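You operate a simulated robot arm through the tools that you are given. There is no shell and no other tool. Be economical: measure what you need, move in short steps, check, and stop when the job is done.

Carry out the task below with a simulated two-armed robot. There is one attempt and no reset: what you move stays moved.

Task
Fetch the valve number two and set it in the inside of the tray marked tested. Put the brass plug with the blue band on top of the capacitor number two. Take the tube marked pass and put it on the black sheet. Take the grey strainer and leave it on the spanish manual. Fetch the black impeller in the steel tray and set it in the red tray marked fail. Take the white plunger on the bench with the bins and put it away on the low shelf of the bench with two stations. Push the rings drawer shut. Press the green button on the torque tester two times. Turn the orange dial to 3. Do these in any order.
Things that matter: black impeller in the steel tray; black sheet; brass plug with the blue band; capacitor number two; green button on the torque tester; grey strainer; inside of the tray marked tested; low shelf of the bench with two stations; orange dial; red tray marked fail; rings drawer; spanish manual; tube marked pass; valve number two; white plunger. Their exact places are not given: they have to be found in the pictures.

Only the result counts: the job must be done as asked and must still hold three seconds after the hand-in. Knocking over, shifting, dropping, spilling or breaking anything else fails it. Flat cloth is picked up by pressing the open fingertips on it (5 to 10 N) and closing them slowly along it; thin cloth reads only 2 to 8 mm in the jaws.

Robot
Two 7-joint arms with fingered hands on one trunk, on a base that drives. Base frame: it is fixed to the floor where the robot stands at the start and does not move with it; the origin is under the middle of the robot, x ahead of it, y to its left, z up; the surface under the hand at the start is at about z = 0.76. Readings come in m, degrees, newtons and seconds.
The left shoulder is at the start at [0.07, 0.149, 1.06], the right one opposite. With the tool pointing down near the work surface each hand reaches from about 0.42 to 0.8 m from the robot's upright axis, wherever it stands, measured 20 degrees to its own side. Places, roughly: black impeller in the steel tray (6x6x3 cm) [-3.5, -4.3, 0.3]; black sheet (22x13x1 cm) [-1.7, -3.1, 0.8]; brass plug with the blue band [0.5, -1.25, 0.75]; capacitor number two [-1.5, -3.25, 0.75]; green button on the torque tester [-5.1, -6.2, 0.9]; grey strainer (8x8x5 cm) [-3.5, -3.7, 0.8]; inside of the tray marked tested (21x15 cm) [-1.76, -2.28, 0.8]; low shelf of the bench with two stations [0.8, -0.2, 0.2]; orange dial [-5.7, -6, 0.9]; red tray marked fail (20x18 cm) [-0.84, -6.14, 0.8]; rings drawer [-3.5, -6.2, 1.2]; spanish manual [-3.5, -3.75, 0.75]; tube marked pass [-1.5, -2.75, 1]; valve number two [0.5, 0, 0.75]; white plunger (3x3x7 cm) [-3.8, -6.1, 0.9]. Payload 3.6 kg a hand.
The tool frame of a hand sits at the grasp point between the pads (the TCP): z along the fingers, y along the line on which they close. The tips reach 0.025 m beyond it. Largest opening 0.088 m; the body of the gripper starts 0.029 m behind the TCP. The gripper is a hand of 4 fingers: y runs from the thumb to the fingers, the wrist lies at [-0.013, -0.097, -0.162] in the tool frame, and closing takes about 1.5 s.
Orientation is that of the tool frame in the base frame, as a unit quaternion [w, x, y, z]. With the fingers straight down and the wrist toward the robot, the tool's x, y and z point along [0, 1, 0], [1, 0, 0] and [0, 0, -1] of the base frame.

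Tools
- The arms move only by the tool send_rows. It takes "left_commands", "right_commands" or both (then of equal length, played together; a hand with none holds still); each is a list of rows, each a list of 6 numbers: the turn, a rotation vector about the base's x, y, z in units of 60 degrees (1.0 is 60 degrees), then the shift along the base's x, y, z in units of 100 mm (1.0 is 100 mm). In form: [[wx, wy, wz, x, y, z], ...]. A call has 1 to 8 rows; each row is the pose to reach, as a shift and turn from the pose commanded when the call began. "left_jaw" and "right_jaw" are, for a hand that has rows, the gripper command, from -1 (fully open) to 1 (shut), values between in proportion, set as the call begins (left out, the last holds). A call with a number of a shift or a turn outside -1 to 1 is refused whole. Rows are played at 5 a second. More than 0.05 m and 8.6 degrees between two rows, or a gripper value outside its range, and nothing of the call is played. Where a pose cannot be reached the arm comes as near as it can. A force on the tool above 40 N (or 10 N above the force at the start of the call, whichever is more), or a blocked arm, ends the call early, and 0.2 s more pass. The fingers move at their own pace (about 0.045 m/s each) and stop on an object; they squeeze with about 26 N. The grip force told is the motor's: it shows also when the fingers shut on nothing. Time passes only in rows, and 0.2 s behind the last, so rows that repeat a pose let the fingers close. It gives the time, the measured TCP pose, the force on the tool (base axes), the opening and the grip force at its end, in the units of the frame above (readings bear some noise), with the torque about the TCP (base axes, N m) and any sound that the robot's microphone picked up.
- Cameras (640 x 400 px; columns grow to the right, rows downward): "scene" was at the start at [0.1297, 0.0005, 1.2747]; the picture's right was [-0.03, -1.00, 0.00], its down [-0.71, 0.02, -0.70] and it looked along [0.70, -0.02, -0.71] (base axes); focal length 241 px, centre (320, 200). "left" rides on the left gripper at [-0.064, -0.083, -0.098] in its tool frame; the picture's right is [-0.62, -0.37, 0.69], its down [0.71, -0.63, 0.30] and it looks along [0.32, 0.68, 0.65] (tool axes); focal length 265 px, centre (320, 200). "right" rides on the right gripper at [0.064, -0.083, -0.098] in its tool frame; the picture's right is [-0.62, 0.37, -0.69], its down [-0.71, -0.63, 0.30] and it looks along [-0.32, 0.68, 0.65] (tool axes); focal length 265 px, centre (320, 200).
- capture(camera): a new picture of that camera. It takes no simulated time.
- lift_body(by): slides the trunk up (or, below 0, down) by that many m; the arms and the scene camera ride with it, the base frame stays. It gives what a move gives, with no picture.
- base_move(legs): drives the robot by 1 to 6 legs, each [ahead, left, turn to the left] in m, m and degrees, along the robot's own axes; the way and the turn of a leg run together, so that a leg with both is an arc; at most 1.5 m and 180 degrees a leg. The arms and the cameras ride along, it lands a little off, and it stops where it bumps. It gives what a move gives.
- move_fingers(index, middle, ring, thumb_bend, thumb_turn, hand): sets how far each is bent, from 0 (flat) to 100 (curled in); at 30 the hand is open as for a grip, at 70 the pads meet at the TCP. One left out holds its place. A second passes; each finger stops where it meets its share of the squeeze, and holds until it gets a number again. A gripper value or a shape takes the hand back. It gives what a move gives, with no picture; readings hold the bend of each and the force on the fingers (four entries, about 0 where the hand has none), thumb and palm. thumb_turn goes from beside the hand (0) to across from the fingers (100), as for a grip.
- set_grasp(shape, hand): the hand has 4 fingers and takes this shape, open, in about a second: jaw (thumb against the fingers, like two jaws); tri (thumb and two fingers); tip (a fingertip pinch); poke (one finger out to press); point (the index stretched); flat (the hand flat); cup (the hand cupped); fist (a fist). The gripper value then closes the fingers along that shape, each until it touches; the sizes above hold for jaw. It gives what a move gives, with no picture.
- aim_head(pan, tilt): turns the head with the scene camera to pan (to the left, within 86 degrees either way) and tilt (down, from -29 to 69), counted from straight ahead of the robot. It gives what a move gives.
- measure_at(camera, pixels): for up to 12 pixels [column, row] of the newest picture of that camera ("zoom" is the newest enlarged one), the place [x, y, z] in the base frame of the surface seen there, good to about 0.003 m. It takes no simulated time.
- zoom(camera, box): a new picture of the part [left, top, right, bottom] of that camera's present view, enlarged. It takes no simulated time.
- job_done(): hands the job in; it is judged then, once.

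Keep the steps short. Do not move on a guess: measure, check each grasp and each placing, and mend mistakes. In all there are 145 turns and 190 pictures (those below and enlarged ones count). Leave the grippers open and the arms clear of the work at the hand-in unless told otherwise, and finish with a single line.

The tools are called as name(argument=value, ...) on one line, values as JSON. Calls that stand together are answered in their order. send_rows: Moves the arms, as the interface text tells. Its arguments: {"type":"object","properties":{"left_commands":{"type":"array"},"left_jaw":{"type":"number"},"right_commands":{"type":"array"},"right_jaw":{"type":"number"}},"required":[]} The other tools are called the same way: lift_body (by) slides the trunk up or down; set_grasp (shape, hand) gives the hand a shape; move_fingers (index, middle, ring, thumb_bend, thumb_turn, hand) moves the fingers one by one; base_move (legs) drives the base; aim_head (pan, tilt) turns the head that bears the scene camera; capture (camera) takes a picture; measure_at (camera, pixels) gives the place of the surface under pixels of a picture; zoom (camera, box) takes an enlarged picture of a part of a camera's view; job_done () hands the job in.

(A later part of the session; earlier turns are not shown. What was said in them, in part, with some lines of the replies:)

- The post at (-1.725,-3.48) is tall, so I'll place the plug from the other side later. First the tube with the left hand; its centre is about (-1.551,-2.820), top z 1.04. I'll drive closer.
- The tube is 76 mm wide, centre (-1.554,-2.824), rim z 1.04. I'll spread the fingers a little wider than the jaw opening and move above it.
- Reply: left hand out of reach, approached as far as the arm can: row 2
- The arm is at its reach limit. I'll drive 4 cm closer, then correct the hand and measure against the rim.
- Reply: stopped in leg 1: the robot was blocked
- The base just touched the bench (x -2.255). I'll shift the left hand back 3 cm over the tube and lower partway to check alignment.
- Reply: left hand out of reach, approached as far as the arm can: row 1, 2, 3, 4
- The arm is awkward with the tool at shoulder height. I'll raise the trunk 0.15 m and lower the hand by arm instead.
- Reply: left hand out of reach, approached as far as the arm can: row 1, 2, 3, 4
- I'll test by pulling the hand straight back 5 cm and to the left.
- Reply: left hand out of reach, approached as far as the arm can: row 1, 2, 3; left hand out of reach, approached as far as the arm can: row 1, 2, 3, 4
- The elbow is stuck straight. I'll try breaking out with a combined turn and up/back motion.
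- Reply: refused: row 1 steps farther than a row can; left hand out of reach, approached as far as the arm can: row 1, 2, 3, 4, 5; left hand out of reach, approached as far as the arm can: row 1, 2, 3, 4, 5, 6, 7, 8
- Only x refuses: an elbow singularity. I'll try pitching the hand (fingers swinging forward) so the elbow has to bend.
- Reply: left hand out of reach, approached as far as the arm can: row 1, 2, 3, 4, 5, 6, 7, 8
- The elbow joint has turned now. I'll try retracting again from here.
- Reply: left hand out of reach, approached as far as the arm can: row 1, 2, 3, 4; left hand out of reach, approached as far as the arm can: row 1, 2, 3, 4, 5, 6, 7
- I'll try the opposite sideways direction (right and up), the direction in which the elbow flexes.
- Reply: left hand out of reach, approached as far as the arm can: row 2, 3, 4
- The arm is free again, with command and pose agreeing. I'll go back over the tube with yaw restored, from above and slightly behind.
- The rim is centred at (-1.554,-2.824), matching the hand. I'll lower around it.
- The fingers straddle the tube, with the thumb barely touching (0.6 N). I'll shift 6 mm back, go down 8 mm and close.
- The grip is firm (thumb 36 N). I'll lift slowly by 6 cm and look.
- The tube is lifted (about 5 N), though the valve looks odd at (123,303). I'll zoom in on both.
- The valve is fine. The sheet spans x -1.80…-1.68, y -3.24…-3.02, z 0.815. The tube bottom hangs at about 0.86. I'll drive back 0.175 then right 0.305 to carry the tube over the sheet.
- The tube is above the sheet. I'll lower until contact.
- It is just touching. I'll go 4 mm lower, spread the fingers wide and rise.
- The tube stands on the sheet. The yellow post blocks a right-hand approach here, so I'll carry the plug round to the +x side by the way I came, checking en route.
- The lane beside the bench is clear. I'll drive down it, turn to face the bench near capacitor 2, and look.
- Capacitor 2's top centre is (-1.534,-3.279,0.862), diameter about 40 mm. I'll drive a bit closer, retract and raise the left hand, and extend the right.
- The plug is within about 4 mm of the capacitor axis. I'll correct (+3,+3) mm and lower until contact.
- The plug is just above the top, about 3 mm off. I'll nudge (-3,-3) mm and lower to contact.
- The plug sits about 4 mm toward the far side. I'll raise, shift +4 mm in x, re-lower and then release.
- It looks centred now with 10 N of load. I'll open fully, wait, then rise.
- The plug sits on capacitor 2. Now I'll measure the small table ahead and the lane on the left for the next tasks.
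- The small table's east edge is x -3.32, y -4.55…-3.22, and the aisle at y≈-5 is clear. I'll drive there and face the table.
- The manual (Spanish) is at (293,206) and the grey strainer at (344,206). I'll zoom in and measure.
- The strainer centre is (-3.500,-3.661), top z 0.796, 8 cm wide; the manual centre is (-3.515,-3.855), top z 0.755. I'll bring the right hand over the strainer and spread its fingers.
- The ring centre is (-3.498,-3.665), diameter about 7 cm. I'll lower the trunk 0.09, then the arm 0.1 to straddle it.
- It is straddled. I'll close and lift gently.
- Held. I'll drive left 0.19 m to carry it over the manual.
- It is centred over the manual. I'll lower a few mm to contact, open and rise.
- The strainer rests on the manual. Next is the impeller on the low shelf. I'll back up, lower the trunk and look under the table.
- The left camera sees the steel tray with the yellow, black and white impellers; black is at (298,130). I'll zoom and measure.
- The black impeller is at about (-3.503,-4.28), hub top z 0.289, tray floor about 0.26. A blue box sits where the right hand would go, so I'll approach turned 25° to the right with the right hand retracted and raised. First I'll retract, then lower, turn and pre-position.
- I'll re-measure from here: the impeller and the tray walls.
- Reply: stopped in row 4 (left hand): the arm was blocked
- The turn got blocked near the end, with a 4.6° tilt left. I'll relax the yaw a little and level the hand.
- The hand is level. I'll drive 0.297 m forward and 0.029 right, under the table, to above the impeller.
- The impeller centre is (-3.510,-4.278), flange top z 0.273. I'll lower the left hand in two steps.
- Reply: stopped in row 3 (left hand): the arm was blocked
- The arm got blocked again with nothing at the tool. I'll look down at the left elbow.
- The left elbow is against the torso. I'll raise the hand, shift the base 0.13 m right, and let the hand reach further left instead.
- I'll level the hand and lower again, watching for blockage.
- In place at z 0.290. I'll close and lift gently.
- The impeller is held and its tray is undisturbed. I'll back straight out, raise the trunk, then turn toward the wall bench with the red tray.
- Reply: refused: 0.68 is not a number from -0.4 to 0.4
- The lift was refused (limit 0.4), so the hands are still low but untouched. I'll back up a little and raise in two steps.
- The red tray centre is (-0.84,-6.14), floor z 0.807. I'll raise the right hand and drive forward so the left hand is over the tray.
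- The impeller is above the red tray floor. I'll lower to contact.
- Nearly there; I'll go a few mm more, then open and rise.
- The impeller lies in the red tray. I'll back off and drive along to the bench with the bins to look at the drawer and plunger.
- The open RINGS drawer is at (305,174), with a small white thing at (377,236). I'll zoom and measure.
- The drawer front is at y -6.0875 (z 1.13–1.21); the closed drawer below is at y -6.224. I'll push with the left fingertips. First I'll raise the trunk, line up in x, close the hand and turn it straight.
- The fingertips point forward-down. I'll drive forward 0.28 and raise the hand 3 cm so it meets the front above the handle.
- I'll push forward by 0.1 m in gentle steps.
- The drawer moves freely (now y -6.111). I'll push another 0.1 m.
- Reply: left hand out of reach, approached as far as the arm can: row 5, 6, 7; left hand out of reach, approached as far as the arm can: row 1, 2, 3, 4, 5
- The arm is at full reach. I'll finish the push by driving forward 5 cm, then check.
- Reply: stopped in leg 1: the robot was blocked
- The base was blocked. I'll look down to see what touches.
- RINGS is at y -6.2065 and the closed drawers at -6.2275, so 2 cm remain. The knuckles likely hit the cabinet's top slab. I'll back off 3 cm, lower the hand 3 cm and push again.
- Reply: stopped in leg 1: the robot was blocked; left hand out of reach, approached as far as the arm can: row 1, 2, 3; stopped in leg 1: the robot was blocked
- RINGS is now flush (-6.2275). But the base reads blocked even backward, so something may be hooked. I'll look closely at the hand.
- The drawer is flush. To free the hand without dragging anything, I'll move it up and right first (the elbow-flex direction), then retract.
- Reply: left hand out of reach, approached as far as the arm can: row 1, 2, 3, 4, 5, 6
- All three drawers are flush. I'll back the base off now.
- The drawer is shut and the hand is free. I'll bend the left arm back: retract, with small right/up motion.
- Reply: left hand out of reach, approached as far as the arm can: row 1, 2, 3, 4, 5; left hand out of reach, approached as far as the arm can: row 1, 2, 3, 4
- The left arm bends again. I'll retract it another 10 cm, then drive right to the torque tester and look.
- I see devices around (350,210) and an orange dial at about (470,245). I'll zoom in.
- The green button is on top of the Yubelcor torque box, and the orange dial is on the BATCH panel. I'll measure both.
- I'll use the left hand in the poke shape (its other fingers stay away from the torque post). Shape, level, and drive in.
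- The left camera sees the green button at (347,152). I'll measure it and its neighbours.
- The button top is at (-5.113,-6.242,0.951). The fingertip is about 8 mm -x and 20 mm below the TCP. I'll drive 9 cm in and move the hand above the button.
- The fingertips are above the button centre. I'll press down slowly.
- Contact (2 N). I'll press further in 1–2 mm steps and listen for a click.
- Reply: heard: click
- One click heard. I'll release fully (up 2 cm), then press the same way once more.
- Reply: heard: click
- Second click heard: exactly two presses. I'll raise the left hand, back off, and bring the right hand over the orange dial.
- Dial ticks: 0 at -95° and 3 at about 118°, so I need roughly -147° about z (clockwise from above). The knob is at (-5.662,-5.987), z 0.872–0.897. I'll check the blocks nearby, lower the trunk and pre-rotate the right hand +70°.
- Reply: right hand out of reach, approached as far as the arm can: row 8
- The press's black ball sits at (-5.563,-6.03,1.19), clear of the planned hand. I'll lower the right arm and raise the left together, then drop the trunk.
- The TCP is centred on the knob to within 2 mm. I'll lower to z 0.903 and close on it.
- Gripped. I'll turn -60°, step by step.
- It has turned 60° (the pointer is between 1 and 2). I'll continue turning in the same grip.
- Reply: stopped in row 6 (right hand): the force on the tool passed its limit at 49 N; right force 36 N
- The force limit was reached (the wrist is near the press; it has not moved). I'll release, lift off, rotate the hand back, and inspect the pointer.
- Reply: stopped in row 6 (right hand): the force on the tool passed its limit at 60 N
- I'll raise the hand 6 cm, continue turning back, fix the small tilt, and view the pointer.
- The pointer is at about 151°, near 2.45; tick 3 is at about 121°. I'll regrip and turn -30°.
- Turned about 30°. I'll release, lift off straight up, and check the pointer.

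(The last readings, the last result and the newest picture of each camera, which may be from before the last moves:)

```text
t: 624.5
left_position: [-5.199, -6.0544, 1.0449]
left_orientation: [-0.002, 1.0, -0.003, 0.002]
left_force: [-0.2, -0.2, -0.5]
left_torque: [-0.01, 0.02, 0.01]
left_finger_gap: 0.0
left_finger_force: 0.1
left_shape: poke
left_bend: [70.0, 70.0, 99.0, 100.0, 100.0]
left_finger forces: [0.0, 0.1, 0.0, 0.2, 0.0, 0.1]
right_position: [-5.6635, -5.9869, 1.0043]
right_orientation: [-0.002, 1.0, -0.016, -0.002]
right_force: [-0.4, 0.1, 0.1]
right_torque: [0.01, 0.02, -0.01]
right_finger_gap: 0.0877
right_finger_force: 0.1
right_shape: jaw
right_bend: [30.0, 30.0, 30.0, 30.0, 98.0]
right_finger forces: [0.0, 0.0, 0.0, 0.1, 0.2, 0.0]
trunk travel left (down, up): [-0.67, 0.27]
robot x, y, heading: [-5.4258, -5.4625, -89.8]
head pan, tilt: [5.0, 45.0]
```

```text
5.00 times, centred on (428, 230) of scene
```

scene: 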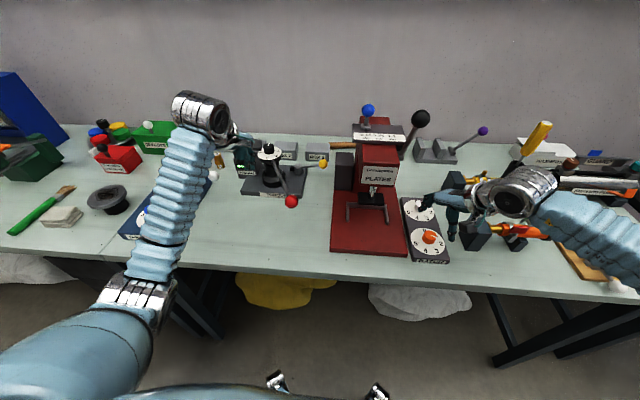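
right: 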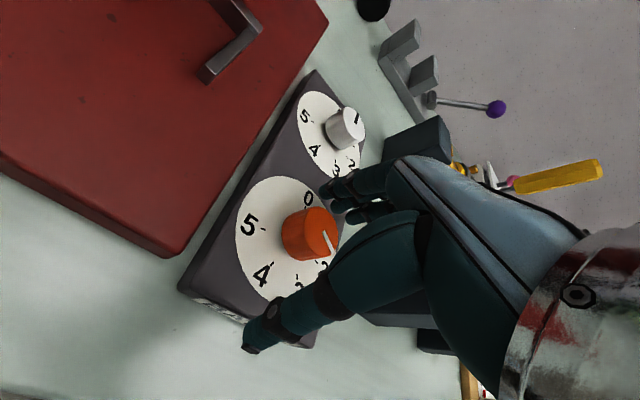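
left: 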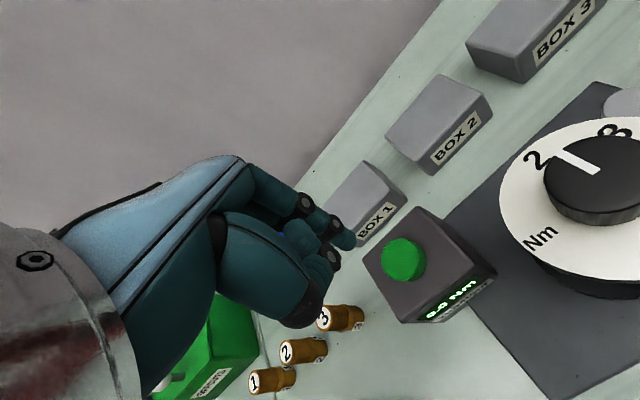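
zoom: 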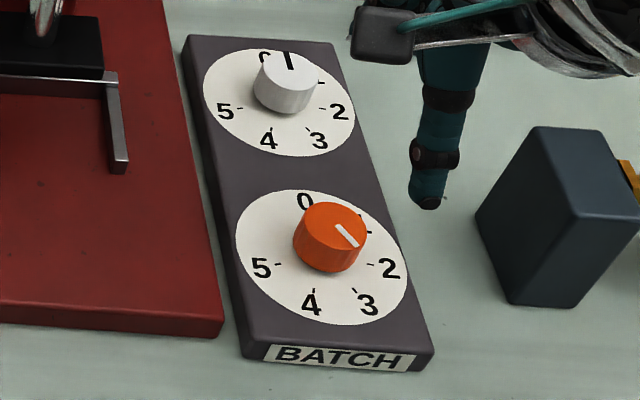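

measure_at(camera="zoom", pixels=[[337, 227], [356, 245], [355, 291], [373, 263], [316, 290], [278, 266], [300, 225], [333, 222]])

measure_at(camera="right", pixels=[[276, 248], [274, 267], [258, 282], [280, 275], [236, 271]])

```text
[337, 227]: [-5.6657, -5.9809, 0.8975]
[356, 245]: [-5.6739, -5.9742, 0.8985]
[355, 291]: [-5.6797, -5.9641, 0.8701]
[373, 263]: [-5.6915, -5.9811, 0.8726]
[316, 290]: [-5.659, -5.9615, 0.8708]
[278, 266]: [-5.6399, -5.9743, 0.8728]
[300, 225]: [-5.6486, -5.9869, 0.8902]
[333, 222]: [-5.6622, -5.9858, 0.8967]
```

```text
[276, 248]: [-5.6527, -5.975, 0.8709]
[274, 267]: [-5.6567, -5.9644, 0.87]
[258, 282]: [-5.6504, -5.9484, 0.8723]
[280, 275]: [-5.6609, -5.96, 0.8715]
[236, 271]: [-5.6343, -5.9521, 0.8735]
```

zoom(camera="right", box=[185, 235, 260, 315])

measure_at(camera="right", pixels=[[232, 272], [230, 287], [214, 304], [236, 294], [192, 293], [234, 251], [189, 265], [228, 271]])

```text
5.00 times, centred on (222, 275) of right
```

zoom: 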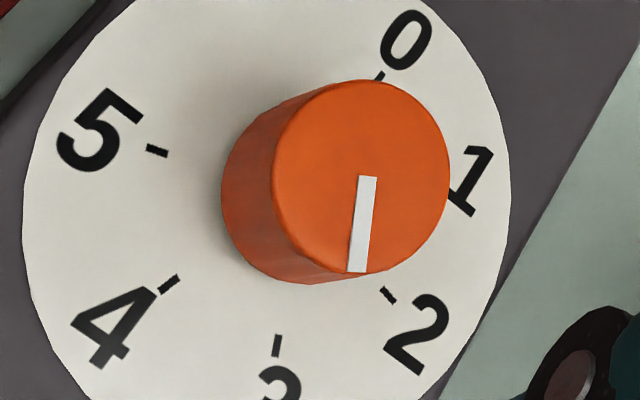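

```text
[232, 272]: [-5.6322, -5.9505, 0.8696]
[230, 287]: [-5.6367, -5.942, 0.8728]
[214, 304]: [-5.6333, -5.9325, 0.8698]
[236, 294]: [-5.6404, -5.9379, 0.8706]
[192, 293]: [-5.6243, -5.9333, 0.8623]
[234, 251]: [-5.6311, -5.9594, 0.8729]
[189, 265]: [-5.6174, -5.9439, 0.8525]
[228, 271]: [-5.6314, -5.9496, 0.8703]
```

The pointer now reads 3 in both views, within a few degrees. Next is the plunger: I'll back off, reset the left hand to jaw, and drive back to the bins bench with the right hand in front of the plunger.

set_grasp(hand="left", shape="jaw")

base_move(legs=[[-0.36, 0, 0], [0, 0.95, 0], [0, 0.89, 0]])

lift_body(by=0.12)

aim_head(pan=-10, tilt=35)

capture(camera="scene")

```text
t: 625.4
left_position: [-5.199, -6.0535, 1.0446]
left_orientation: [-0.003, 1.0, -0.002, 0.002]
left_force: [-1.2, -0.3, 0.4]
left_torque: [0.01, 0.02, 0.0]
left_finger_gap: 0.0877
left_finger_force: 0.0
left_shape: jaw
left_bend: [30.0, 30.0, 30.0, 30.0, 98.0]
left_finger forces: [0.0, 0.1, 0.0, 0.0, 0.0, 0.1]
right_position: [-5.6622, -5.9878, 1.0031]
right_orientation: [-0.003, 1.0, -0.017, -0.001]
right_force: [-0.5, 0.5, -1.1]
right_torque: [-0.02, 0.02, 0.0]
right_finger_gap: 0.0875
right_finger_force: 0.0
right_shape: jaw
right_bend: [30.0, 30.0, 30.0, 30.0, 98.0]
right_finger forces: [0.1, 0.0, 0.1, 0.0, 0.0, 0.0]
trunk travel left (down, up): [-0.67, 0.27]
robot x, y, heading: [-5.4251, -5.4614, -89.7]
head pan, tilt: [5.0, 45.0]
```

```text
t: 653.9
left_position: [-3.3572, -5.7067, 1.0449]
left_orientation: [-0.003, 1.0, -0.01, 0.002]
left_force: [-0.4, 0.3, 0.5]
left_torque: [0.0, -0.03, 0.01]
left_finger_gap: 0.0878
left_finger_force: 0.0
left_shape: jaw
left_bend: [30.0, 30.0, 30.0, 30.0, 98.0]
left_finger forces: [0.0, 0.0, 0.1, 0.0, 0.0, 0.1]
right_position: [-3.8201, -5.633, 1.0034]
right_orientation: [-0.002, 1.0, -0.024, -0.002]
right_force: [0.0, 0.6, 0.1]
right_torque: [0.01, 0.02, -0.01]
right_finger_gap: 0.0876
right_finger_force: 0.0
right_shape: jaw
right_bend: [30.0, 30.0, 30.0, 30.0, 98.0]
right_finger forces: [0.0, 0.1, 0.1, 0.0, 0.0, 0.0]
trunk travel left (down, up): [-0.67, 0.27]
robot x, y, heading: [-3.5733, -5.1087, -90.4]
head pan, tilt: [5.0, 45.0]
```

```text
t: 655.4
left_position: [-3.3583, -5.7054, 1.1653]
left_orientation: [-0.002, 1.0, -0.01, 0.002]
left_force: [-0.3, -0.5, -0.4]
left_torque: [0.01, -0.02, 0.0]
left_finger_gap: 0.088
left_finger_force: 0.0
left_shape: jaw
left_bend: [30.0, 30.0, 30.0, 30.0, 98.0]
left_finger forces: [0.1, 0.0, 0.0, 0.0, 0.0, 0.1]
right_position: [-3.8201, -5.633, 1.1245]
right_orientation: [-0.002, 1.0, -0.024, -0.002]
right_force: [0.4, 0.3, 0.2]
right_torque: [0.0, 0.03, 0.02]
right_finger_gap: 0.0874
right_finger_force: 0.2
right_shape: jaw
right_bend: [30.0, 30.0, 30.0, 30.0, 98.0]
right_finger forces: [0.0, 0.0, 0.1, 0.2, 0.0, 0.0]
trunk travel left (down, up): [-0.79, 0.15]
robot x, y, heading: [-3.5779, -5.1092, -90.7]
head pan, tilt: [5.0, 45.0]
```

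```text
t: 656.2
left_position: [-3.358, -5.7038, 1.1668]
left_orientation: [-0.002, 1.0, -0.009, 0.002]
left_force: [-0.4, -0.4, -0.2]
left_torque: [-0.01, 0.0, -0.01]
left_finger_gap: 0.0878
left_finger_force: 0.0
left_shape: jaw
left_bend: [30.0, 30.0, 30.0, 30.0, 98.0]
left_finger forces: [0.0, 0.1, 0.0, 0.0, 0.0, 0.0]
right_position: [-3.8211, -5.6326, 1.1249]
right_orientation: [-0.003, 1.0, -0.023, -0.001]
right_force: [-0.3, 0.6, -1.3]
right_torque: [0.01, 0.03, 0.01]
right_finger_gap: 0.0877
right_finger_force: 0.0
right_shape: jaw
right_bend: [30.0, 30.0, 30.0, 30.0, 98.0]
right_finger forces: [0.1, 0.1, 0.0, 0.0, 0.0, 0.0]
trunk travel left (down, up): [-0.79, 0.15]
robot x, y, heading: [-3.576, -5.1086, -90.7]
head pan, tilt: [-10.0, 35.0]
```

```text
35 pictures are left
```

scene: 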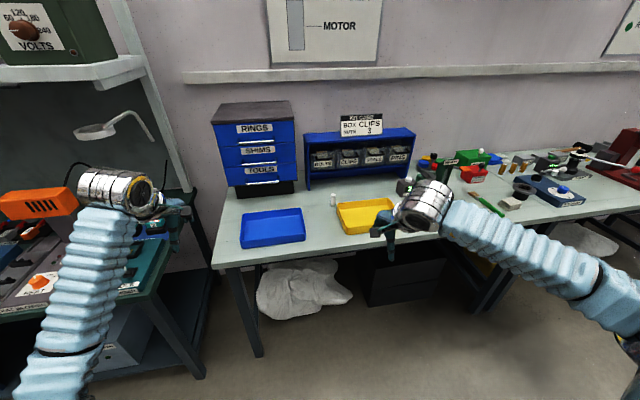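

I'll retract the left hand, extend the right 0.1 m, and then drive in 0.4 m.

send_rows(left_commands=[[0, 0, 0, 0, 0.3, 0.1], [0, 0, 0, 0, 0.6, 0.3], [0, 0, 0, 0, 0.9, 0.5]], right_commands=[[0, 0, 0, 0, -0.3, 0], [0, 0, 0, 0, -0.6, 0], [0, 0, 0, 0, -0.9, 0]])

base_move(legs=[[0.38, 0, 0.7]])

capture(camera="right")

```text
t: 657.0
left_position: [-3.357, -5.6144, 1.215]
left_orientation: [-0.003, 1.0, -0.009, 0.0]
left_force: [0.0, -0.2, -0.1]
left_torque: [0.01, 0.01, 0.01]
left_finger_gap: 0.0882
left_finger_force: 0.1
left_shape: jaw
left_bend: [30.0, 30.0, 30.0, 30.0, 98.0]
left_finger forces: [0.1, 0.0, 0.0, 0.1, 0.0, 0.0]
right_position: [-3.8213, -5.7247, 1.1259]
right_orientation: [-0.003, 1.0, -0.024, -0.001]
right_force: [-0.6, -0.3, 0.0]
right_torque: [0.02, 0.01, 0.0]
right_finger_gap: 0.0878
right_finger_force: 0.0
right_shape: jaw
right_bend: [30.0, 30.0, 30.0, 30.0, 98.0]
right_finger forces: [0.1, 0.0, 0.0, 0.1, 0.0, 0.0]
trunk travel left (down, up): [-0.79, 0.15]
robot x, y, heading: [-3.5726, -5.1087, -90.6]
head pan, tilt: [-10.0, 35.0]
```

```text
t: 662.3
left_position: [-3.351, -5.984, 1.2157]
left_orientation: [-0.003, 1.0, -0.003, 0.002]
left_force: [0.8, 0.3, 0.6]
left_torque: [-0.01, 0.01, 0.0]
left_finger_gap: 0.0879
left_finger_force: 0.1
left_shape: jaw
left_bend: [30.0, 30.0, 30.0, 30.0, 98.0]
left_finger forces: [0.0, 0.0, 0.1, 0.1, 0.0, 0.0]
right_position: [-3.812, -6.1001, 1.1269]
right_orientation: [-0.001, 1.0, -0.016, -0.002]
right_force: [0.2, -0.4, -0.6]
right_torque: [0.03, 0.03, 0.01]
right_finger_gap: 0.0878
right_finger_force: 0.0
right_shape: jaw
right_bend: [30.0, 30.0, 30.0, 30.0, 98.0]
right_finger forces: [0.1, 0.0, 0.1, 0.0, 0.0, 0.0]
trunk travel left (down, up): [-0.79, 0.15]
robot x, y, heading: [-3.5778, -5.4851, -90.1]
head pan, tilt: [-10.0, 35.0]
```

```text
34 pictures are left
```

right: 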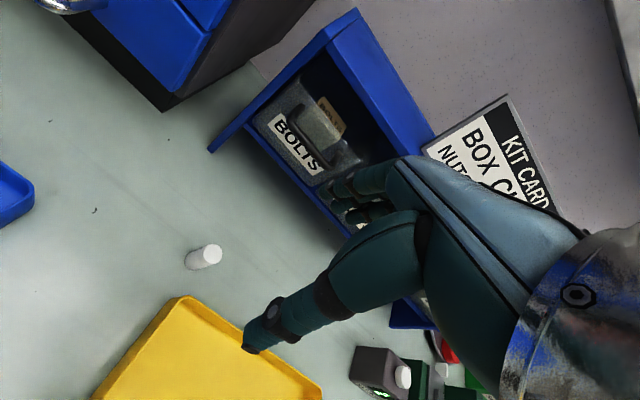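

measure_at(camera="right", pixels=[[211, 253], [205, 250], [216, 255], [192, 262], [188, 298], [165, 310], [230, 315], [330, 220], [215, 150], [300, 210]])

zoom(camera="right", box=[160, 220, 260, 300])

```text
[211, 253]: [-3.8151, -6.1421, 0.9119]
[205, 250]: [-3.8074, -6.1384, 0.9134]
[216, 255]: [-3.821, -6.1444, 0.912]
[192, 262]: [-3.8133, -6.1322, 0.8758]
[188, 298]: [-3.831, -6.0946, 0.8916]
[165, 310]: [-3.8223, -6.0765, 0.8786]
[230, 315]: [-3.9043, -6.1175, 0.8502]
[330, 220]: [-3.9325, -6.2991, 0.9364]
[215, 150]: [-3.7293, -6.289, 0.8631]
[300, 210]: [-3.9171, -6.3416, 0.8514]
```

```text
5.00 times, centred on (210, 260) of right
```

zoom: 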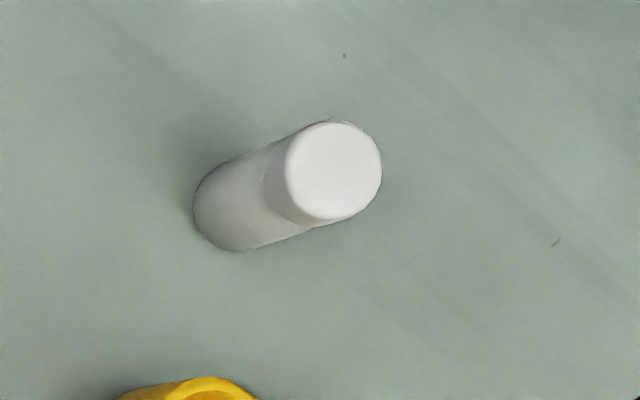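

The plunger is at (-3.817,-6.143), top z 0.913. The yellow tray's corner is close, so I'll yaw -39° to put the thumb on the free side, and lower.

send_rows(right_commands=[[0, 0, -0.13, 0, -0.1, 0], [0, 0, -0.26, -0.02, -0.25, -0.2], [0, 0, -0.39, -0.05, -0.43, -0.4], [0, 0, -0.52, -0.05, -0.43, -0.6], [0, 0, -0.65, -0.05, -0.43, -0.9]])

lift_body(by=-0.08)

capture(camera="right")

```text
t: 663.5
left_position: [-3.3518, -5.9855, 1.2158]
left_orientation: [-0.002, 1.0, -0.004, 0.002]
left_force: [0.0, -0.4, 0.1]
left_torque: [0.03, -0.06, 0.04]
left_finger_gap: 0.0876
left_finger_force: 0.0
left_shape: jaw
left_bend: [30.0, 30.0, 30.0, 30.0, 98.0]
left_finger forces: [0.1, 0.0, 0.0, 0.0, 0.0, 0.1]
right_position: [-3.8174, -6.1454, 1.0368]
right_orientation: [-0.002, 0.936, -0.351, -0.001]
right_force: [0.0, -0.8, -0.7]
right_torque: [0.0, 0.01, -0.02]
right_finger_gap: 0.088
right_finger_force: 0.1
right_shape: jaw
right_bend: [30.0, 30.0, 30.0, 30.0, 98.0]
right_finger forces: [0.0, 0.0, 0.0, 0.1, 0.1, 0.0]
trunk travel left (down, up): [-0.79, 0.15]
robot x, y, heading: [-3.575, -5.4838, -89.8]
head pan, tilt: [-10.0, 35.0]
```

```text
t: 664.6
left_position: [-3.3512, -5.9846, 1.1363]
left_orientation: [-0.003, 1.0, -0.003, 0.002]
left_force: [-0.2, 0.8, -0.1]
left_torque: [0.0, -0.03, 0.02]
left_finger_gap: 0.088
left_finger_force: 0.0
left_shape: jaw
left_bend: [30.0, 30.0, 30.0, 30.0, 98.0]
left_finger forces: [0.0, 0.0, 0.0, 0.0, 0.0, 0.1]
right_position: [-3.8182, -6.1438, 0.956]
right_orientation: [-0.003, 0.937, -0.349, 0.0]
right_force: [-0.8, -1.0, 0.2]
right_torque: [-0.01, 0.0, -0.02]
right_finger_gap: 0.0877
right_finger_force: 0.0
right_shape: jaw
right_bend: [30.0, 30.0, 30.0, 30.0, 98.0]
right_finger forces: [0.1, 0.0, 0.0, 0.1, 0.1, 0.0]
trunk travel left (down, up): [-0.71, 0.23]
robot x, y, heading: [-3.5782, -5.4859, -90.0]
head pan, tilt: [-10.0, 35.0]
```

```text
32 pictures are left
```

right: 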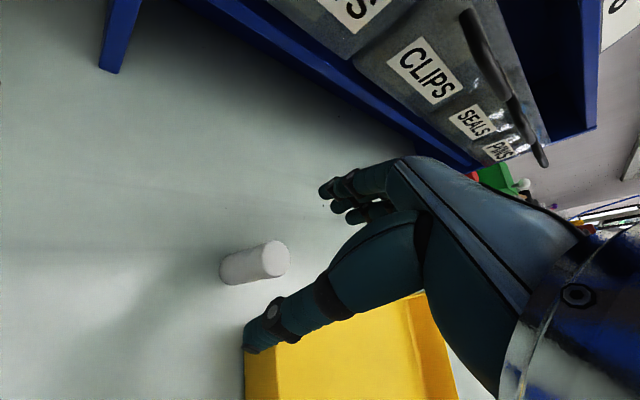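

The thumb will pass 2 cm clear of the tray edge. I'll lower to z 0.894 and close.

send_rows(right_commands=[[0, 0, 0, 0, 0, -0.3], [0, 0, 0, 0, 0, -0.62]])

send_rows(right_commands=[[0, 0, 0, 0, 0, 0], [0, 0, 0, 0, 0, 0], [0, 0, 0, 0, 0, 0], [0, 0, 0, 0, 0, 0], [0, 0, 0, 0, 0, 0], [0, 0, 0, 0, 0, 0], [0, 0, 0, 0, 0, 0], [0, 0, 0, 0, 0, 0]], right_jaw=1)

send_rows(right_commands=[[0, 0, 0, 0, 0, 0.3], [0, 0, 0, 0, 0, 0.7], [0, 0, 0, 0, 0, 1]])

capture(camera="right")

```text
t: 665.2
left_position: [-3.3514, -5.9864, 1.1371]
left_orientation: [-0.004, 1.0, -0.004, 0.002]
left_force: [-0.7, -0.2, -0.8]
left_torque: [0.0, 0.03, -0.01]
left_finger_gap: 0.0878
left_finger_force: 0.1
left_shape: jaw
left_bend: [30.0, 30.0, 30.0, 30.0, 98.0]
left_finger forces: [0.0, 0.1, 0.0, 0.0, 0.1, 0.0]
right_position: [-3.8183, -6.1456, 0.8933]
right_orientation: [-0.004, 0.937, -0.35, 0.0]
right_force: [0.1, 0.4, 0.8]
right_torque: [0.04, 0.0, 0.03]
right_finger_gap: 0.088
right_finger_force: 0.2
right_shape: jaw
right_bend: [30.0, 30.0, 30.0, 30.0, 98.0]
right_finger forces: [0.2, 0.1, 0.0, 0.0, 0.0, 0.1]
trunk travel left (down, up): [-0.71, 0.23]
robot x, y, heading: [-3.5771, -5.4849, -89.8]
head pan, tilt: [-10.0, 35.0]
```

```text
t: 667.0
left_position: [-3.3521, -5.983, 1.1367]
left_orientation: [-0.002, 1.0, -0.004, 0.002]
left_force: [0.0, -0.3, 0.6]
left_torque: [0.01, -0.02, 0.03]
left_finger_gap: 0.088
left_finger_force: 0.0
left_shape: jaw
left_bend: [30.0, 30.0, 30.0, 30.0, 98.0]
left_finger forces: [0.1, 0.0, 0.0, 0.0, 0.0, 0.1]
right_position: [-3.8183, -6.144, 0.8944]
right_orientation: [-0.003, 0.937, -0.35, 0.0]
right_force: [-0.8, 0.0, 0.1]
right_torque: [-0.03, -0.01, 0.01]
right_finger_gap: 0.0164
right_finger_force: 25.7
right_shape: jaw
right_bend: [73.0, 59.0, 67.0, 75.0, 100.0]
right_finger forces: [12.4, 9.7, 0.0, 0.0, 21.7, 0.0]
trunk travel left (down, up): [-0.71, 0.23]
robot x, y, heading: [-3.5744, -5.484, -89.9]
head pan, tilt: [-10.0, 35.0]
```

```text
t: 667.9
left_position: [-3.3529, -5.9841, 1.136]
left_orientation: [-0.003, 1.0, -0.005, 0.001]
left_force: [-0.5, 0.6, -0.4]
left_torque: [0.0, -0.03, -0.02]
left_finger_gap: 0.0879
left_finger_force: 0.0
left_shape: jaw
left_bend: [30.0, 30.0, 30.0, 30.0, 98.0]
left_finger forces: [0.0, 0.0, 0.0, 0.0, 0.0, 0.1]
right_position: [-3.8194, -6.1439, 0.9928]
right_orientation: [-0.003, 0.937, -0.35, -0.001]
right_force: [0.4, -0.1, -0.9]
right_torque: [0.01, 0.04, 0.01]
right_finger_gap: 0.016
right_finger_force: 26.0
right_shape: jaw
right_bend: [73.0, 59.0, 67.0, 75.0, 100.0]
right_finger forces: [12.4, 9.9, 0.0, 0.0, 21.4, 0.1]
trunk travel left (down, up): [-0.71, 0.23]
robot x, y, heading: [-3.5773, -5.4855, -89.8]
head pan, tilt: [-10.0, 35.0]
```

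```text
31 pictures are left
```

right: 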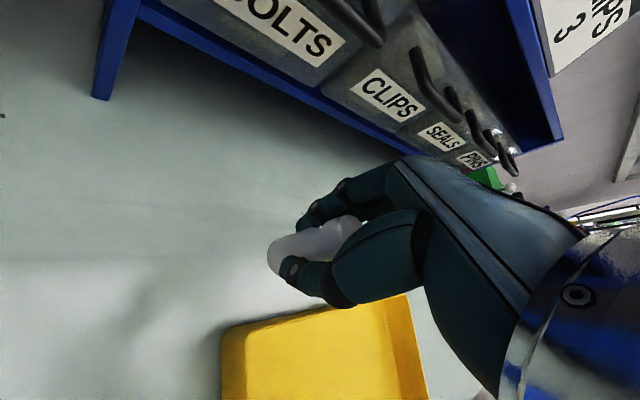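

The plunger is held. I'll drive back along the known lanes: out, east along the aisle, then turn north.

base_move(legs=[[-0.4, 0, 0], [0, 1.5, 0], [0, 1.46, 0], [0, 0, -90], [0, 0, -90]])

aim_head(pan=0, tilt=20)

capture(camera="scene")

```text
t: 730.7
left_position: [-0.8263, -4.5597, 1.1358]
left_orientation: [-0.001, 0.008, 1.0, -0.003]
left_force: [-0.4, 0.1, 0.2]
left_torque: [0.0, -0.01, 0.03]
left_finger_gap: 0.088
left_finger_force: 0.0
left_shape: jaw
left_bend: [30.0, 30.0, 30.0, 30.0, 98.0]
left_finger forces: [0.0, 0.0, 0.1, 0.0, 0.0, 0.0]
right_position: [-0.3571, -4.4037, 0.9935]
right_orientation: [0.0, 0.354, 0.935, -0.001]
right_force: [0.5, 0.7, -0.4]
right_torque: [0.01, 0.0, 0.0]
right_finger_gap: 0.0158
right_finger_force: 25.8
right_shape: jaw
right_bend: [73.0, 58.0, 67.0, 76.0, 100.0]
right_finger forces: [13.5, 11.3, 0.0, 0.0, 20.2, 0.0]
trunk travel left (down, up): [-0.71, 0.23]
robot x, y, heading: [-0.6045, -5.0652, 89.6]
head pan, tilt: [-10.0, 35.0]
```

```text
t: 731.5
left_position: [-0.8258, -4.5582, 1.1354]
left_orientation: [-0.002, 0.007, 1.0, -0.004]
left_force: [0.6, 0.8, -0.6]
left_torque: [0.01, -0.01, 0.0]
left_finger_gap: 0.0879
left_finger_force: 0.1
left_shape: jaw
left_bend: [30.0, 30.0, 30.0, 30.0, 98.0]
left_finger forces: [0.0, 0.1, 0.1, 0.0, 0.1, 0.1]
right_position: [-0.3561, -4.4021, 0.9938]
right_orientation: [-0.001, 0.354, 0.935, -0.003]
right_force: [0.8, -0.4, -0.4]
right_torque: [0.02, 0.0, 0.01]
right_finger_gap: 0.0159
right_finger_force: 25.8
right_shape: jaw
right_bend: [73.0, 58.0, 67.0, 76.0, 100.0]
right_finger forces: [13.4, 11.3, 0.1, 0.0, 20.1, 0.1]
trunk travel left (down, up): [-0.71, 0.23]
robot x, y, heading: [-0.6106, -5.0604, 90.0]
head pan, tilt: [0.0, 20.0]
```

```text
30 pictures are left
```

scene: 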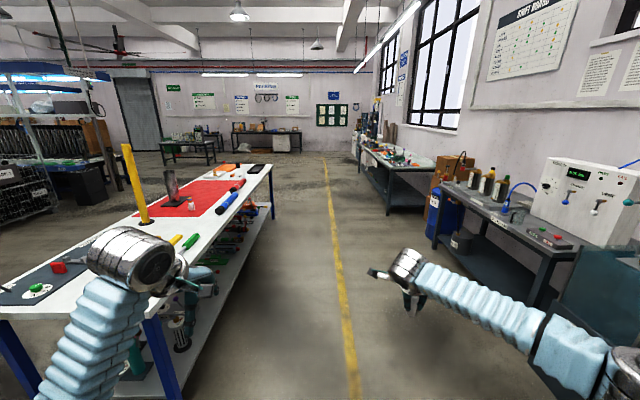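

The lane ahead is clear. I'll drive north and turn to face the two-station bench, then look at its low shelf.

base_move(legs=[[1.5, -0.05, 0], [1.5, 0, 0], [1.5, 0, 0], [0.44, 0, 0], [0, 0, -90]])

lift_body(by=-0.25)

aim_head(pan=-10, tilt=42)

capture(camera="scene")

```text
refused: leg 1 is longer than a leg can be; nothing moved
```

```text
t: 734.0
left_position: [-0.8262, -4.5598, 0.8855]
left_orientation: [-0.002, 0.008, 1.0, -0.003]
left_force: [-0.1, 0.4, -0.9]
left_torque: [0.0, 0.02, 0.0]
left_finger_gap: 0.0878
left_finger_force: 0.0
left_shape: jaw
left_bend: [30.0, 30.0, 30.0, 30.0, 98.0]
left_finger forces: [0.0, 0.0, 0.0, 0.0, 0.1, 0.0]
right_position: [-0.3563, -4.403, 0.7441]
right_orientation: [0.0, 0.355, 0.935, -0.003]
right_force: [0.4, -0.7, -0.2]
right_torque: [-0.03, -0.02, -0.01]
right_finger_gap: 0.0158
right_finger_force: 26.1
right_shape: jaw
right_bend: [73.0, 58.0, 67.0, 76.0, 100.0]
right_finger forces: [13.5, 11.4, 0.0, 0.0, 20.2, 0.1]
trunk travel left (down, up): [-0.46, 0.48]
robot x, y, heading: [-0.6054, -5.0622, 89.7]
head pan, tilt: [0.0, 20.0]
```

```text
t: 734.9
left_position: [-0.826, -4.5604, 0.8858]
left_orientation: [-0.002, 0.009, 1.0, -0.003]
left_force: [0.3, 0.3, -0.4]
left_torque: [0.01, -0.04, 0.02]
left_finger_gap: 0.0881
left_finger_force: 0.1
left_shape: jaw
left_bend: [30.0, 30.0, 30.0, 30.0, 98.0]
left_finger forces: [0.0, 0.0, 0.1, 0.0, 0.0, 0.0]
right_position: [-0.3577, -4.4044, 0.7432]
right_orientation: [0.0, 0.354, 0.935, -0.003]
right_force: [-1.2, 0.0, -0.1]
right_torque: [-0.03, 0.0, 0.01]
right_finger_gap: 0.0158
right_finger_force: 26.3
right_shape: jaw
right_bend: [73.0, 58.0, 67.0, 76.0, 100.0]
right_finger forces: [13.4, 11.3, 0.0, 0.0, 20.1, 0.0]
trunk travel left (down, up): [-0.46, 0.48]
robot x, y, heading: [-0.6042, -5.0617, 89.4]
head pan, tilt: [-10.0, 42.0]
```

```text
29 pictures are left
```

scene: 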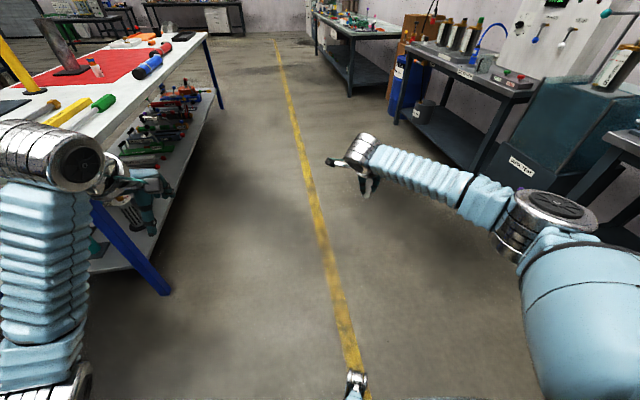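

measure_at(camera="scene", pixels=[[60, 380], [45, 345], [500, 165], [530, 90], [505, 95], [350, 38], [400, 60], [540, 220], [140, 105]])

base_move(legs=[[0, -0.06, 0], [1.4, 0, 0]])

```text
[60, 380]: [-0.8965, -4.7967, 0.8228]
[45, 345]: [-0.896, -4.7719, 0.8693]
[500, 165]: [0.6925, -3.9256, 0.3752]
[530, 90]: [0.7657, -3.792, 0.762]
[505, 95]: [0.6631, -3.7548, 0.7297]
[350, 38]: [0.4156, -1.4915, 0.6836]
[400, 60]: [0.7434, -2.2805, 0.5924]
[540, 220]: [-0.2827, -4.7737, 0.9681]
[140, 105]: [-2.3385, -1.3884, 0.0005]
```

```text
t: 754.0
left_position: [-0.7242, -3.1418, 0.8864]
left_orientation: [-0.002, 0.022, 1.0, -0.003]
left_force: [-0.4, 0.1, -0.1]
left_torque: [-0.03, 0.01, -0.02]
left_finger_gap: 0.0879
left_finger_force: 0.1
left_shape: jaw
left_bend: [30.0, 30.0, 30.0, 30.0, 98.0]
left_finger forces: [0.0, 0.0, 0.0, 0.0, 0.0, 0.0]
right_position: [-0.2516, -2.9989, 0.7425]
right_orientation: [-0.001, 0.367, 0.93, -0.003]
right_force: [0.3, -0.1, -0.3]
right_torque: [0.0, 0.01, -0.02]
right_finger_gap: 0.0159
right_finger_force: 26.0
right_shape: jaw
right_bend: [73.0, 58.0, 67.0, 77.0, 100.0]
right_finger forces: [13.2, 11.5, 0.0, 0.1, 20.1, 0.1]
trunk travel left (down, up): [-0.46, 0.48]
robot x, y, heading: [-0.5209, -3.652, 88.0]
head pan, tilt: [-10.0, 42.0]
```

base_move(legs=[[1.4, 0, 2], [1.4, 0, 0], [0.72, 0, 0], [0, 0, -90]])

lift_body(by=-0.2)

aim_head(pan=-10, tilt=35)

capture(camera="scene")

```text
t: 808.5
left_position: [0.1011, 0.0549, 0.8858]
left_orientation: [-0.005, 0.727, 0.686, -0.001]
left_force: [0.3, -0.8, 0.7]
left_torque: [0.02, 0.0, -0.01]
left_finger_gap: 0.0879
left_finger_force: 0.1
left_shape: jaw
left_bend: [30.0, 30.0, 30.0, 30.0, 98.0]
left_finger forces: [0.0, 0.0, 0.0, 0.1, 0.0, 0.0]
right_position: [0.235, -0.4215, 0.744]
right_orientation: [-0.002, 0.92, 0.392, -0.002]
right_force: [0.3, -0.4, 0.3]
right_torque: [0.0, -0.02, 0.0]
right_finger_gap: 0.0155
right_finger_force: 26.2
right_shape: jaw
right_bend: [73.0, 57.0, 71.0, 78.0, 100.0]
right_finger forces: [13.7, 13.1, 1.8, 0.0, 19.3, 0.1]
trunk travel left (down, up): [-0.46, 0.48]
robot x, y, heading: [-0.413, -0.1413, -2.6]
head pan, tilt: [-10.0, 42.0]
```

```text
t: 810.7
left_position: [0.0995, 0.0549, 0.6848]
left_orientation: [-0.004, 0.727, 0.686, -0.002]
left_force: [1.7, -0.2, 0.3]
left_torque: [0.0, -0.02, -0.01]
left_finger_gap: 0.0879
left_finger_force: 0.0
left_shape: jaw
left_bend: [30.0, 30.0, 30.0, 30.0, 98.0]
left_finger forces: [0.1, 0.0, 0.0, 0.0, 0.0, 0.1]
right_position: [0.2357, -0.4201, 0.5434]
right_orientation: [-0.001, 0.92, 0.392, -0.002]
right_force: [0.1, 0.4, -0.6]
right_torque: [0.01, 0.01, 0.02]
right_finger_gap: 0.0156
right_finger_force: 25.7
right_shape: jaw
right_bend: [73.0, 57.0, 71.0, 78.0, 100.0]
right_finger forces: [13.8, 13.1, 1.8, 0.1, 19.2, 0.1]
trunk travel left (down, up): [-0.26, 0.68]
robot x, y, heading: [-0.4156, -0.1446, -2.7]
head pan, tilt: [-10.0, 42.0]
```

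```text
t: 811.4
left_position: [0.1007, 0.0555, 0.6857]
left_orientation: [-0.003, 0.727, 0.687, -0.001]
left_force: [-0.3, 0.5, -0.2]
left_torque: [0.0, -0.03, -0.01]
left_finger_gap: 0.0875
left_finger_force: 0.0
left_shape: jaw
left_bend: [30.0, 30.0, 30.0, 30.0, 98.0]
left_finger forces: [0.0, 0.0, 0.1, 0.0, 0.0, 0.0]
right_position: [0.2359, -0.4198, 0.5435]
right_orientation: [-0.002, 0.92, 0.391, -0.002]
right_force: [0.7, 0.6, 0.5]
right_torque: [0.0, 0.01, 0.0]
right_finger_gap: 0.0155
right_finger_force: 25.9
right_shape: jaw
right_bend: [73.0, 57.0, 71.0, 78.0, 100.0]
right_finger forces: [13.6, 13.1, 1.8, 0.1, 19.3, 0.0]
trunk travel left (down, up): [-0.26, 0.68]
robot x, y, heading: [-0.4092, -0.1439, -2.7]
head pan, tilt: [-10.0, 35.0]
```

```text
28 pictures are left
```

scene: 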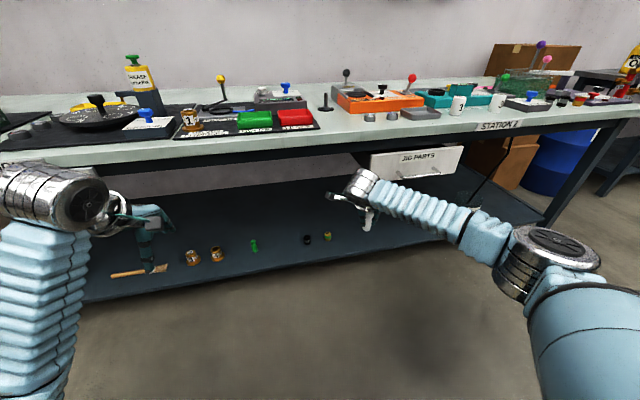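

I'll measure the shelf surface, its front edge and the obstacles.

measure_at(camera="scene", pixels=[[290, 250], [365, 240], [300, 272], [327, 236], [306, 239], [280, 230], [350, 262], [375, 245], [410, 178], [300, 150], [320, 262], [330, 215]])

zoom(camera="scene", box=[220, 150, 460, 300])

```text
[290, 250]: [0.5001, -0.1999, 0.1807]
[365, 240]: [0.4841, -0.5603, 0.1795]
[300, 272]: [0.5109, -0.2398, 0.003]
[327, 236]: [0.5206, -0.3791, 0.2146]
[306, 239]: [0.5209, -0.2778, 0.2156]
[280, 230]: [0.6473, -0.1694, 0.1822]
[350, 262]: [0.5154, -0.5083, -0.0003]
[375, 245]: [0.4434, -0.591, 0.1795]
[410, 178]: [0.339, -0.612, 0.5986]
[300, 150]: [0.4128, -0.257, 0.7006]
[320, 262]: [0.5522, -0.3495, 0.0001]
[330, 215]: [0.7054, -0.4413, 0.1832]
```

```text
2.67 times, centred on (340, 225) of scene
```

zoom: 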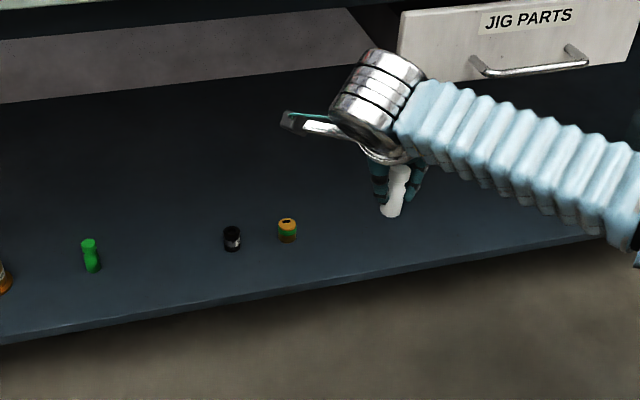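

The shelf is at z 0.18, front edge x 0.43. A free spot is around (0.55,-0.48), right of the yellow plug. I'll lower the trunk, then drive in under the bench.

lift_body(by=-0.24)

base_move(legs=[[0, -0.045, 0], [0.2, 0, 0]])

capture(camera="scene")

capture(camera="right")

```text
t: 813.9
left_position: [0.0999, 0.0551, 0.4456]
left_orientation: [-0.004, 0.727, 0.687, -0.001]
left_force: [-0.1, 0.8, 0.0]
left_torque: [0.01, 0.04, -0.04]
left_finger_gap: 0.0877
left_finger_force: 0.1
left_shape: jaw
left_bend: [30.0, 30.0, 30.0, 30.0, 98.0]
left_finger forces: [0.1, 0.0, 0.1, 0.0, 0.0, 0.0]
right_position: [0.2357, -0.4207, 0.3032]
right_orientation: [-0.001, 0.92, 0.392, -0.002]
right_force: [0.0, -0.3, -0.6]
right_torque: [-0.04, -0.01, -0.01]
right_finger_gap: 0.0157
right_finger_force: 26.0
right_shape: jaw
right_bend: [73.0, 57.0, 71.0, 78.0, 100.0]
right_finger forces: [13.8, 13.2, 1.8, 0.0, 19.3, 0.1]
trunk travel left (down, up): [-0.02, 0.92]
robot x, y, heading: [-0.4145, -0.1454, -2.7]
head pan, tilt: [-10.0, 35.0]
```

```text
t: 817.9
left_position: [0.2957, -0.001, 0.4461]
left_orientation: [-0.004, 0.729, 0.685, -0.001]
left_force: [0.6, -0.2, 0.7]
left_torque: [-0.01, -0.01, -0.01]
left_finger_gap: 0.088
left_finger_force: 0.0
left_shape: jaw
left_bend: [30.0, 30.0, 30.0, 30.0, 98.0]
left_finger forces: [0.1, 0.0, 0.1, 0.0, 0.0, 0.0]
right_position: [0.4317, -0.475, 0.3028]
right_orientation: [-0.002, 0.921, 0.39, -0.002]
right_force: [0.1, 0.8, -0.3]
right_torque: [-0.02, 0.02, -0.02]
right_finger_gap: 0.0157
right_finger_force: 25.8
right_shape: jaw
right_bend: [73.0, 57.0, 71.0, 78.0, 100.0]
right_finger forces: [13.8, 13.3, 1.9, 0.1, 19.4, 0.0]
trunk travel left (down, up): [-0.02, 0.92]
robot x, y, heading: [-0.2136, -0.2013, -2.6]
head pan, tilt: [-10.0, 35.0]
```

```text
26 pictures are left
```

scene: 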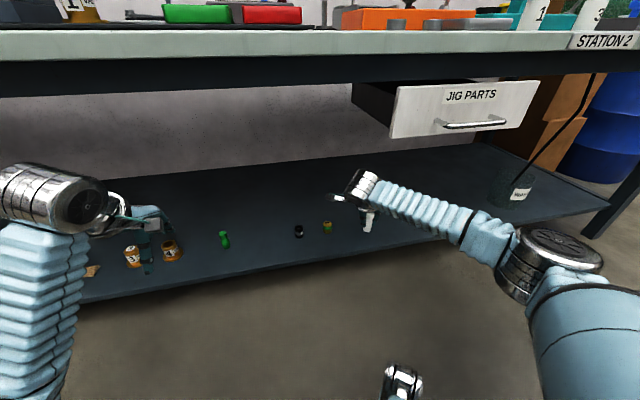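

```text
25 pictures are left
5 turns are left
```

right: 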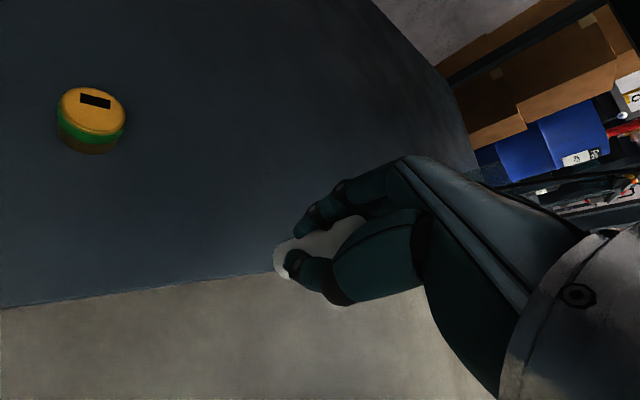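

Few turns remain, so I'll be concise. Drive in 0.11 m, lower the plunger to the shelf slowly, and look.

base_move(legs=[[0.11, 0, 0]])

send_rows(right_commands=[[0, 0, 0, 0, 0, -0.3], [0, 0, 0, 0, 0, -0.6], [0, 0, 0, 0, 0, -0.72], [0, 0, 0, 0, 0, -0.76], [0, 0, 0, 0, 0, -0.79], [0, 0, 0, 0, 0, -0.81]])

zoom(camera="right", box=[180, 120, 420, 320])

zoom(camera="scene", box=[260, 130, 460, 290])

```text
t: 819.9
left_position: [0.4041, -0.0052, 0.4449]
left_orientation: [-0.004, 0.728, 0.686, -0.001]
left_force: [-0.6, -0.4, -0.1]
left_torque: [0.01, 0.02, 0.0]
left_finger_gap: 0.0879
left_finger_force: 0.1
left_shape: jaw
left_bend: [30.0, 30.0, 30.0, 30.0, 98.0]
left_finger forces: [0.0, 0.0, 0.1, 0.0, 0.0, 0.0]
right_position: [0.5386, -0.4808, 0.3037]
right_orientation: [-0.002, 0.921, 0.39, -0.003]
right_force: [0.1, -0.3, 0.0]
right_torque: [0.06, 0.03, 0.01]
right_finger_gap: 0.0156
right_finger_force: 26.0
right_shape: jaw
right_bend: [73.0, 57.0, 71.0, 78.0, 100.0]
right_finger forces: [13.7, 13.3, 2.0, 0.0, 19.2, 0.0]
trunk travel left (down, up): [-0.02, 0.92]
robot x, y, heading: [-0.1008, -0.203, -2.8]
head pan, tilt: [-10.0, 35.0]
```

```text
t: 821.3
left_position: [0.4049, -0.0053, 0.445]
left_orientation: [-0.003, 0.728, 0.686, -0.001]
left_force: [0.2, -0.1, 0.2]
left_torque: [0.0, 0.0, 0.01]
left_finger_gap: 0.088
left_finger_force: 0.1
left_shape: jaw
left_bend: [30.0, 30.0, 30.0, 30.0, 98.0]
left_finger forces: [0.0, 0.0, 0.1, 0.0, 0.1, 0.0]
right_position: [0.5395, -0.482, 0.2235]
right_orientation: [0.0, 0.921, 0.39, -0.002]
right_force: [-1.7, 0.0, 5.9]
right_torque: [-0.06, -0.02, 0.0]
right_finger_gap: 0.0154
right_finger_force: 25.6
right_shape: jaw
right_bend: [73.0, 57.0, 71.0, 78.0, 100.0]
right_finger forces: [14.0, 12.8, 2.0, 0.0, 20.7, 0.0]
trunk travel left (down, up): [-0.02, 0.92]
robot x, y, heading: [-0.1026, -0.2035, -2.7]
head pan, tilt: [-10.0, 35.0]
```

```text
2.00 times, centred on (300, 220) of right
```

zoom: 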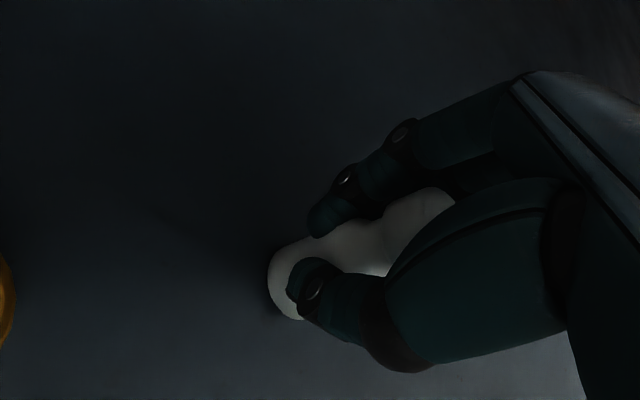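

```text
2.50 times, centred on (360, 210) of scene
4 turns are left
```

zoom: 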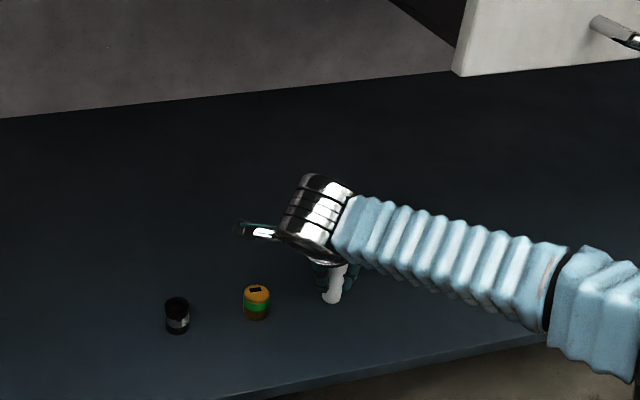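

The plunger rests on the shelf with 6 N of load. I'll open, rise straight up and look.

send_rows(right_commands=[[0, 0, 0, 0, 0, 0], [0, 0, 0, 0, 0, 0], [0, 0, 0, 0, 0, 0], [0, 0, 0, 0, 0, 0], [0, 0, 0, 0, 0, 0], [0, 0, 0, 0, 0, 0.25], [0, 0, 0, 0, 0, 0.6], [0, 0, 0, 0, 0, 0.95]], right_jaw=-1)

capture(camera="right")

zoom(camera="scene", box=[260, 130, 460, 290])

```text
t: 823.1
left_position: [0.4046, -0.0057, 0.4447]
left_orientation: [-0.004, 0.728, 0.686, 0.0]
left_force: [0.9, -0.6, 0.0]
left_torque: [0.01, 0.0, 0.02]
left_finger_gap: 0.088
left_finger_force: 0.0
left_shape: jaw
left_bend: [30.0, 30.0, 30.0, 30.0, 98.0]
left_finger forces: [0.0, 0.0, 0.0, 0.0, 0.1, 0.1]
right_position: [0.5392, -0.4818, 0.318]
right_orientation: [-0.002, 0.921, 0.391, -0.002]
right_force: [-0.7, -0.4, -0.4]
right_torque: [0.02, -0.01, 0.01]
right_finger_gap: 0.0877
right_finger_force: 0.1
right_shape: jaw
right_bend: [30.0, 30.0, 30.0, 30.0, 98.0]
right_finger forces: [0.1, 0.0, 0.1, 0.0, 0.1, 0.1]
trunk travel left (down, up): [-0.02, 0.92]
robot x, y, heading: [-0.0977, -0.2005, -2.8]
head pan, tilt: [-10.0, 35.0]
```

```text
22 pictures are left
```

right: 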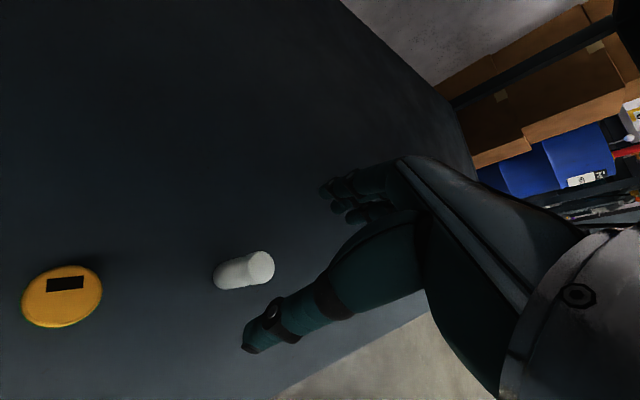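

```text
2.50 times, centred on (360, 210) of scene
3 turns are left
```

zoom: 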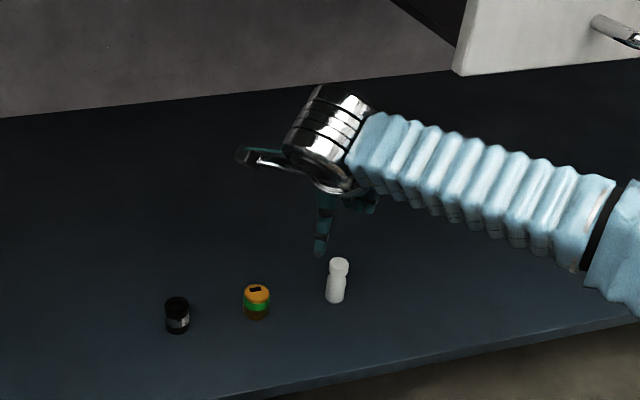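

The plunger stands on the low shelf. I'll back straight out clear of the bench.

base_move(legs=[[-0.45, 0, 0]])

zoom(camera="scene", box=[200, 150, 440, 300])

```text
t: 829.4
left_position: [-0.046, 0.0167, 0.4443]
left_orientation: [-0.004, 0.729, 0.685, -0.001]
left_force: [-0.3, -0.5, 0.2]
left_torque: [0.0, 0.01, -0.03]
left_finger_gap: 0.0878
left_finger_force: 0.0
left_shape: jaw
left_bend: [30.0, 30.0, 30.0, 30.0, 98.0]
left_finger forces: [0.2, 0.0, 0.0, 0.0, 0.1, 0.0]
right_position: [0.0873, -0.4603, 0.3171]
right_orientation: [-0.003, 0.921, 0.389, -0.002]
right_force: [1.0, 0.4, -1.0]
right_torque: [-0.01, -0.01, 0.0]
right_finger_gap: 0.0876
right_finger_force: 0.0
right_shape: jaw
right_bend: [30.0, 30.0, 30.0, 30.0, 98.0]
right_finger forces: [0.1, 0.0, 0.0, 0.0, 0.0, 0.1]
trunk travel left (down, up): [-0.02, 0.92]
robot x, y, heading: [-0.5537, -0.1809, -3.0]
head pan, tilt: [-10.0, 35.0]
```

```text
2.67 times, centred on (320, 225) of scene
2 turns are left
```

zoom: 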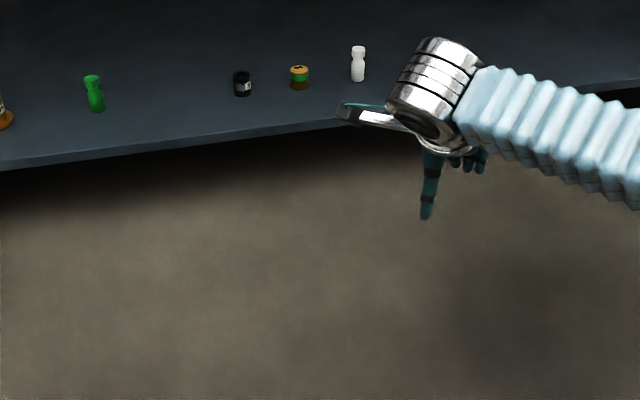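

The grippers are open, the arms are clear and the plunger still stands, so I'm handing the job in.

job_done()

```text
The job is handed in.
```

All nine steps are done and the job is handed in: the five items and the white plunger are placed, the rings drawer is shut, the green button clicked twice and the orange dial reads 3 within a few degrees, though the right wrist met 49–60 N of force beside the plate press, which did not look moved.
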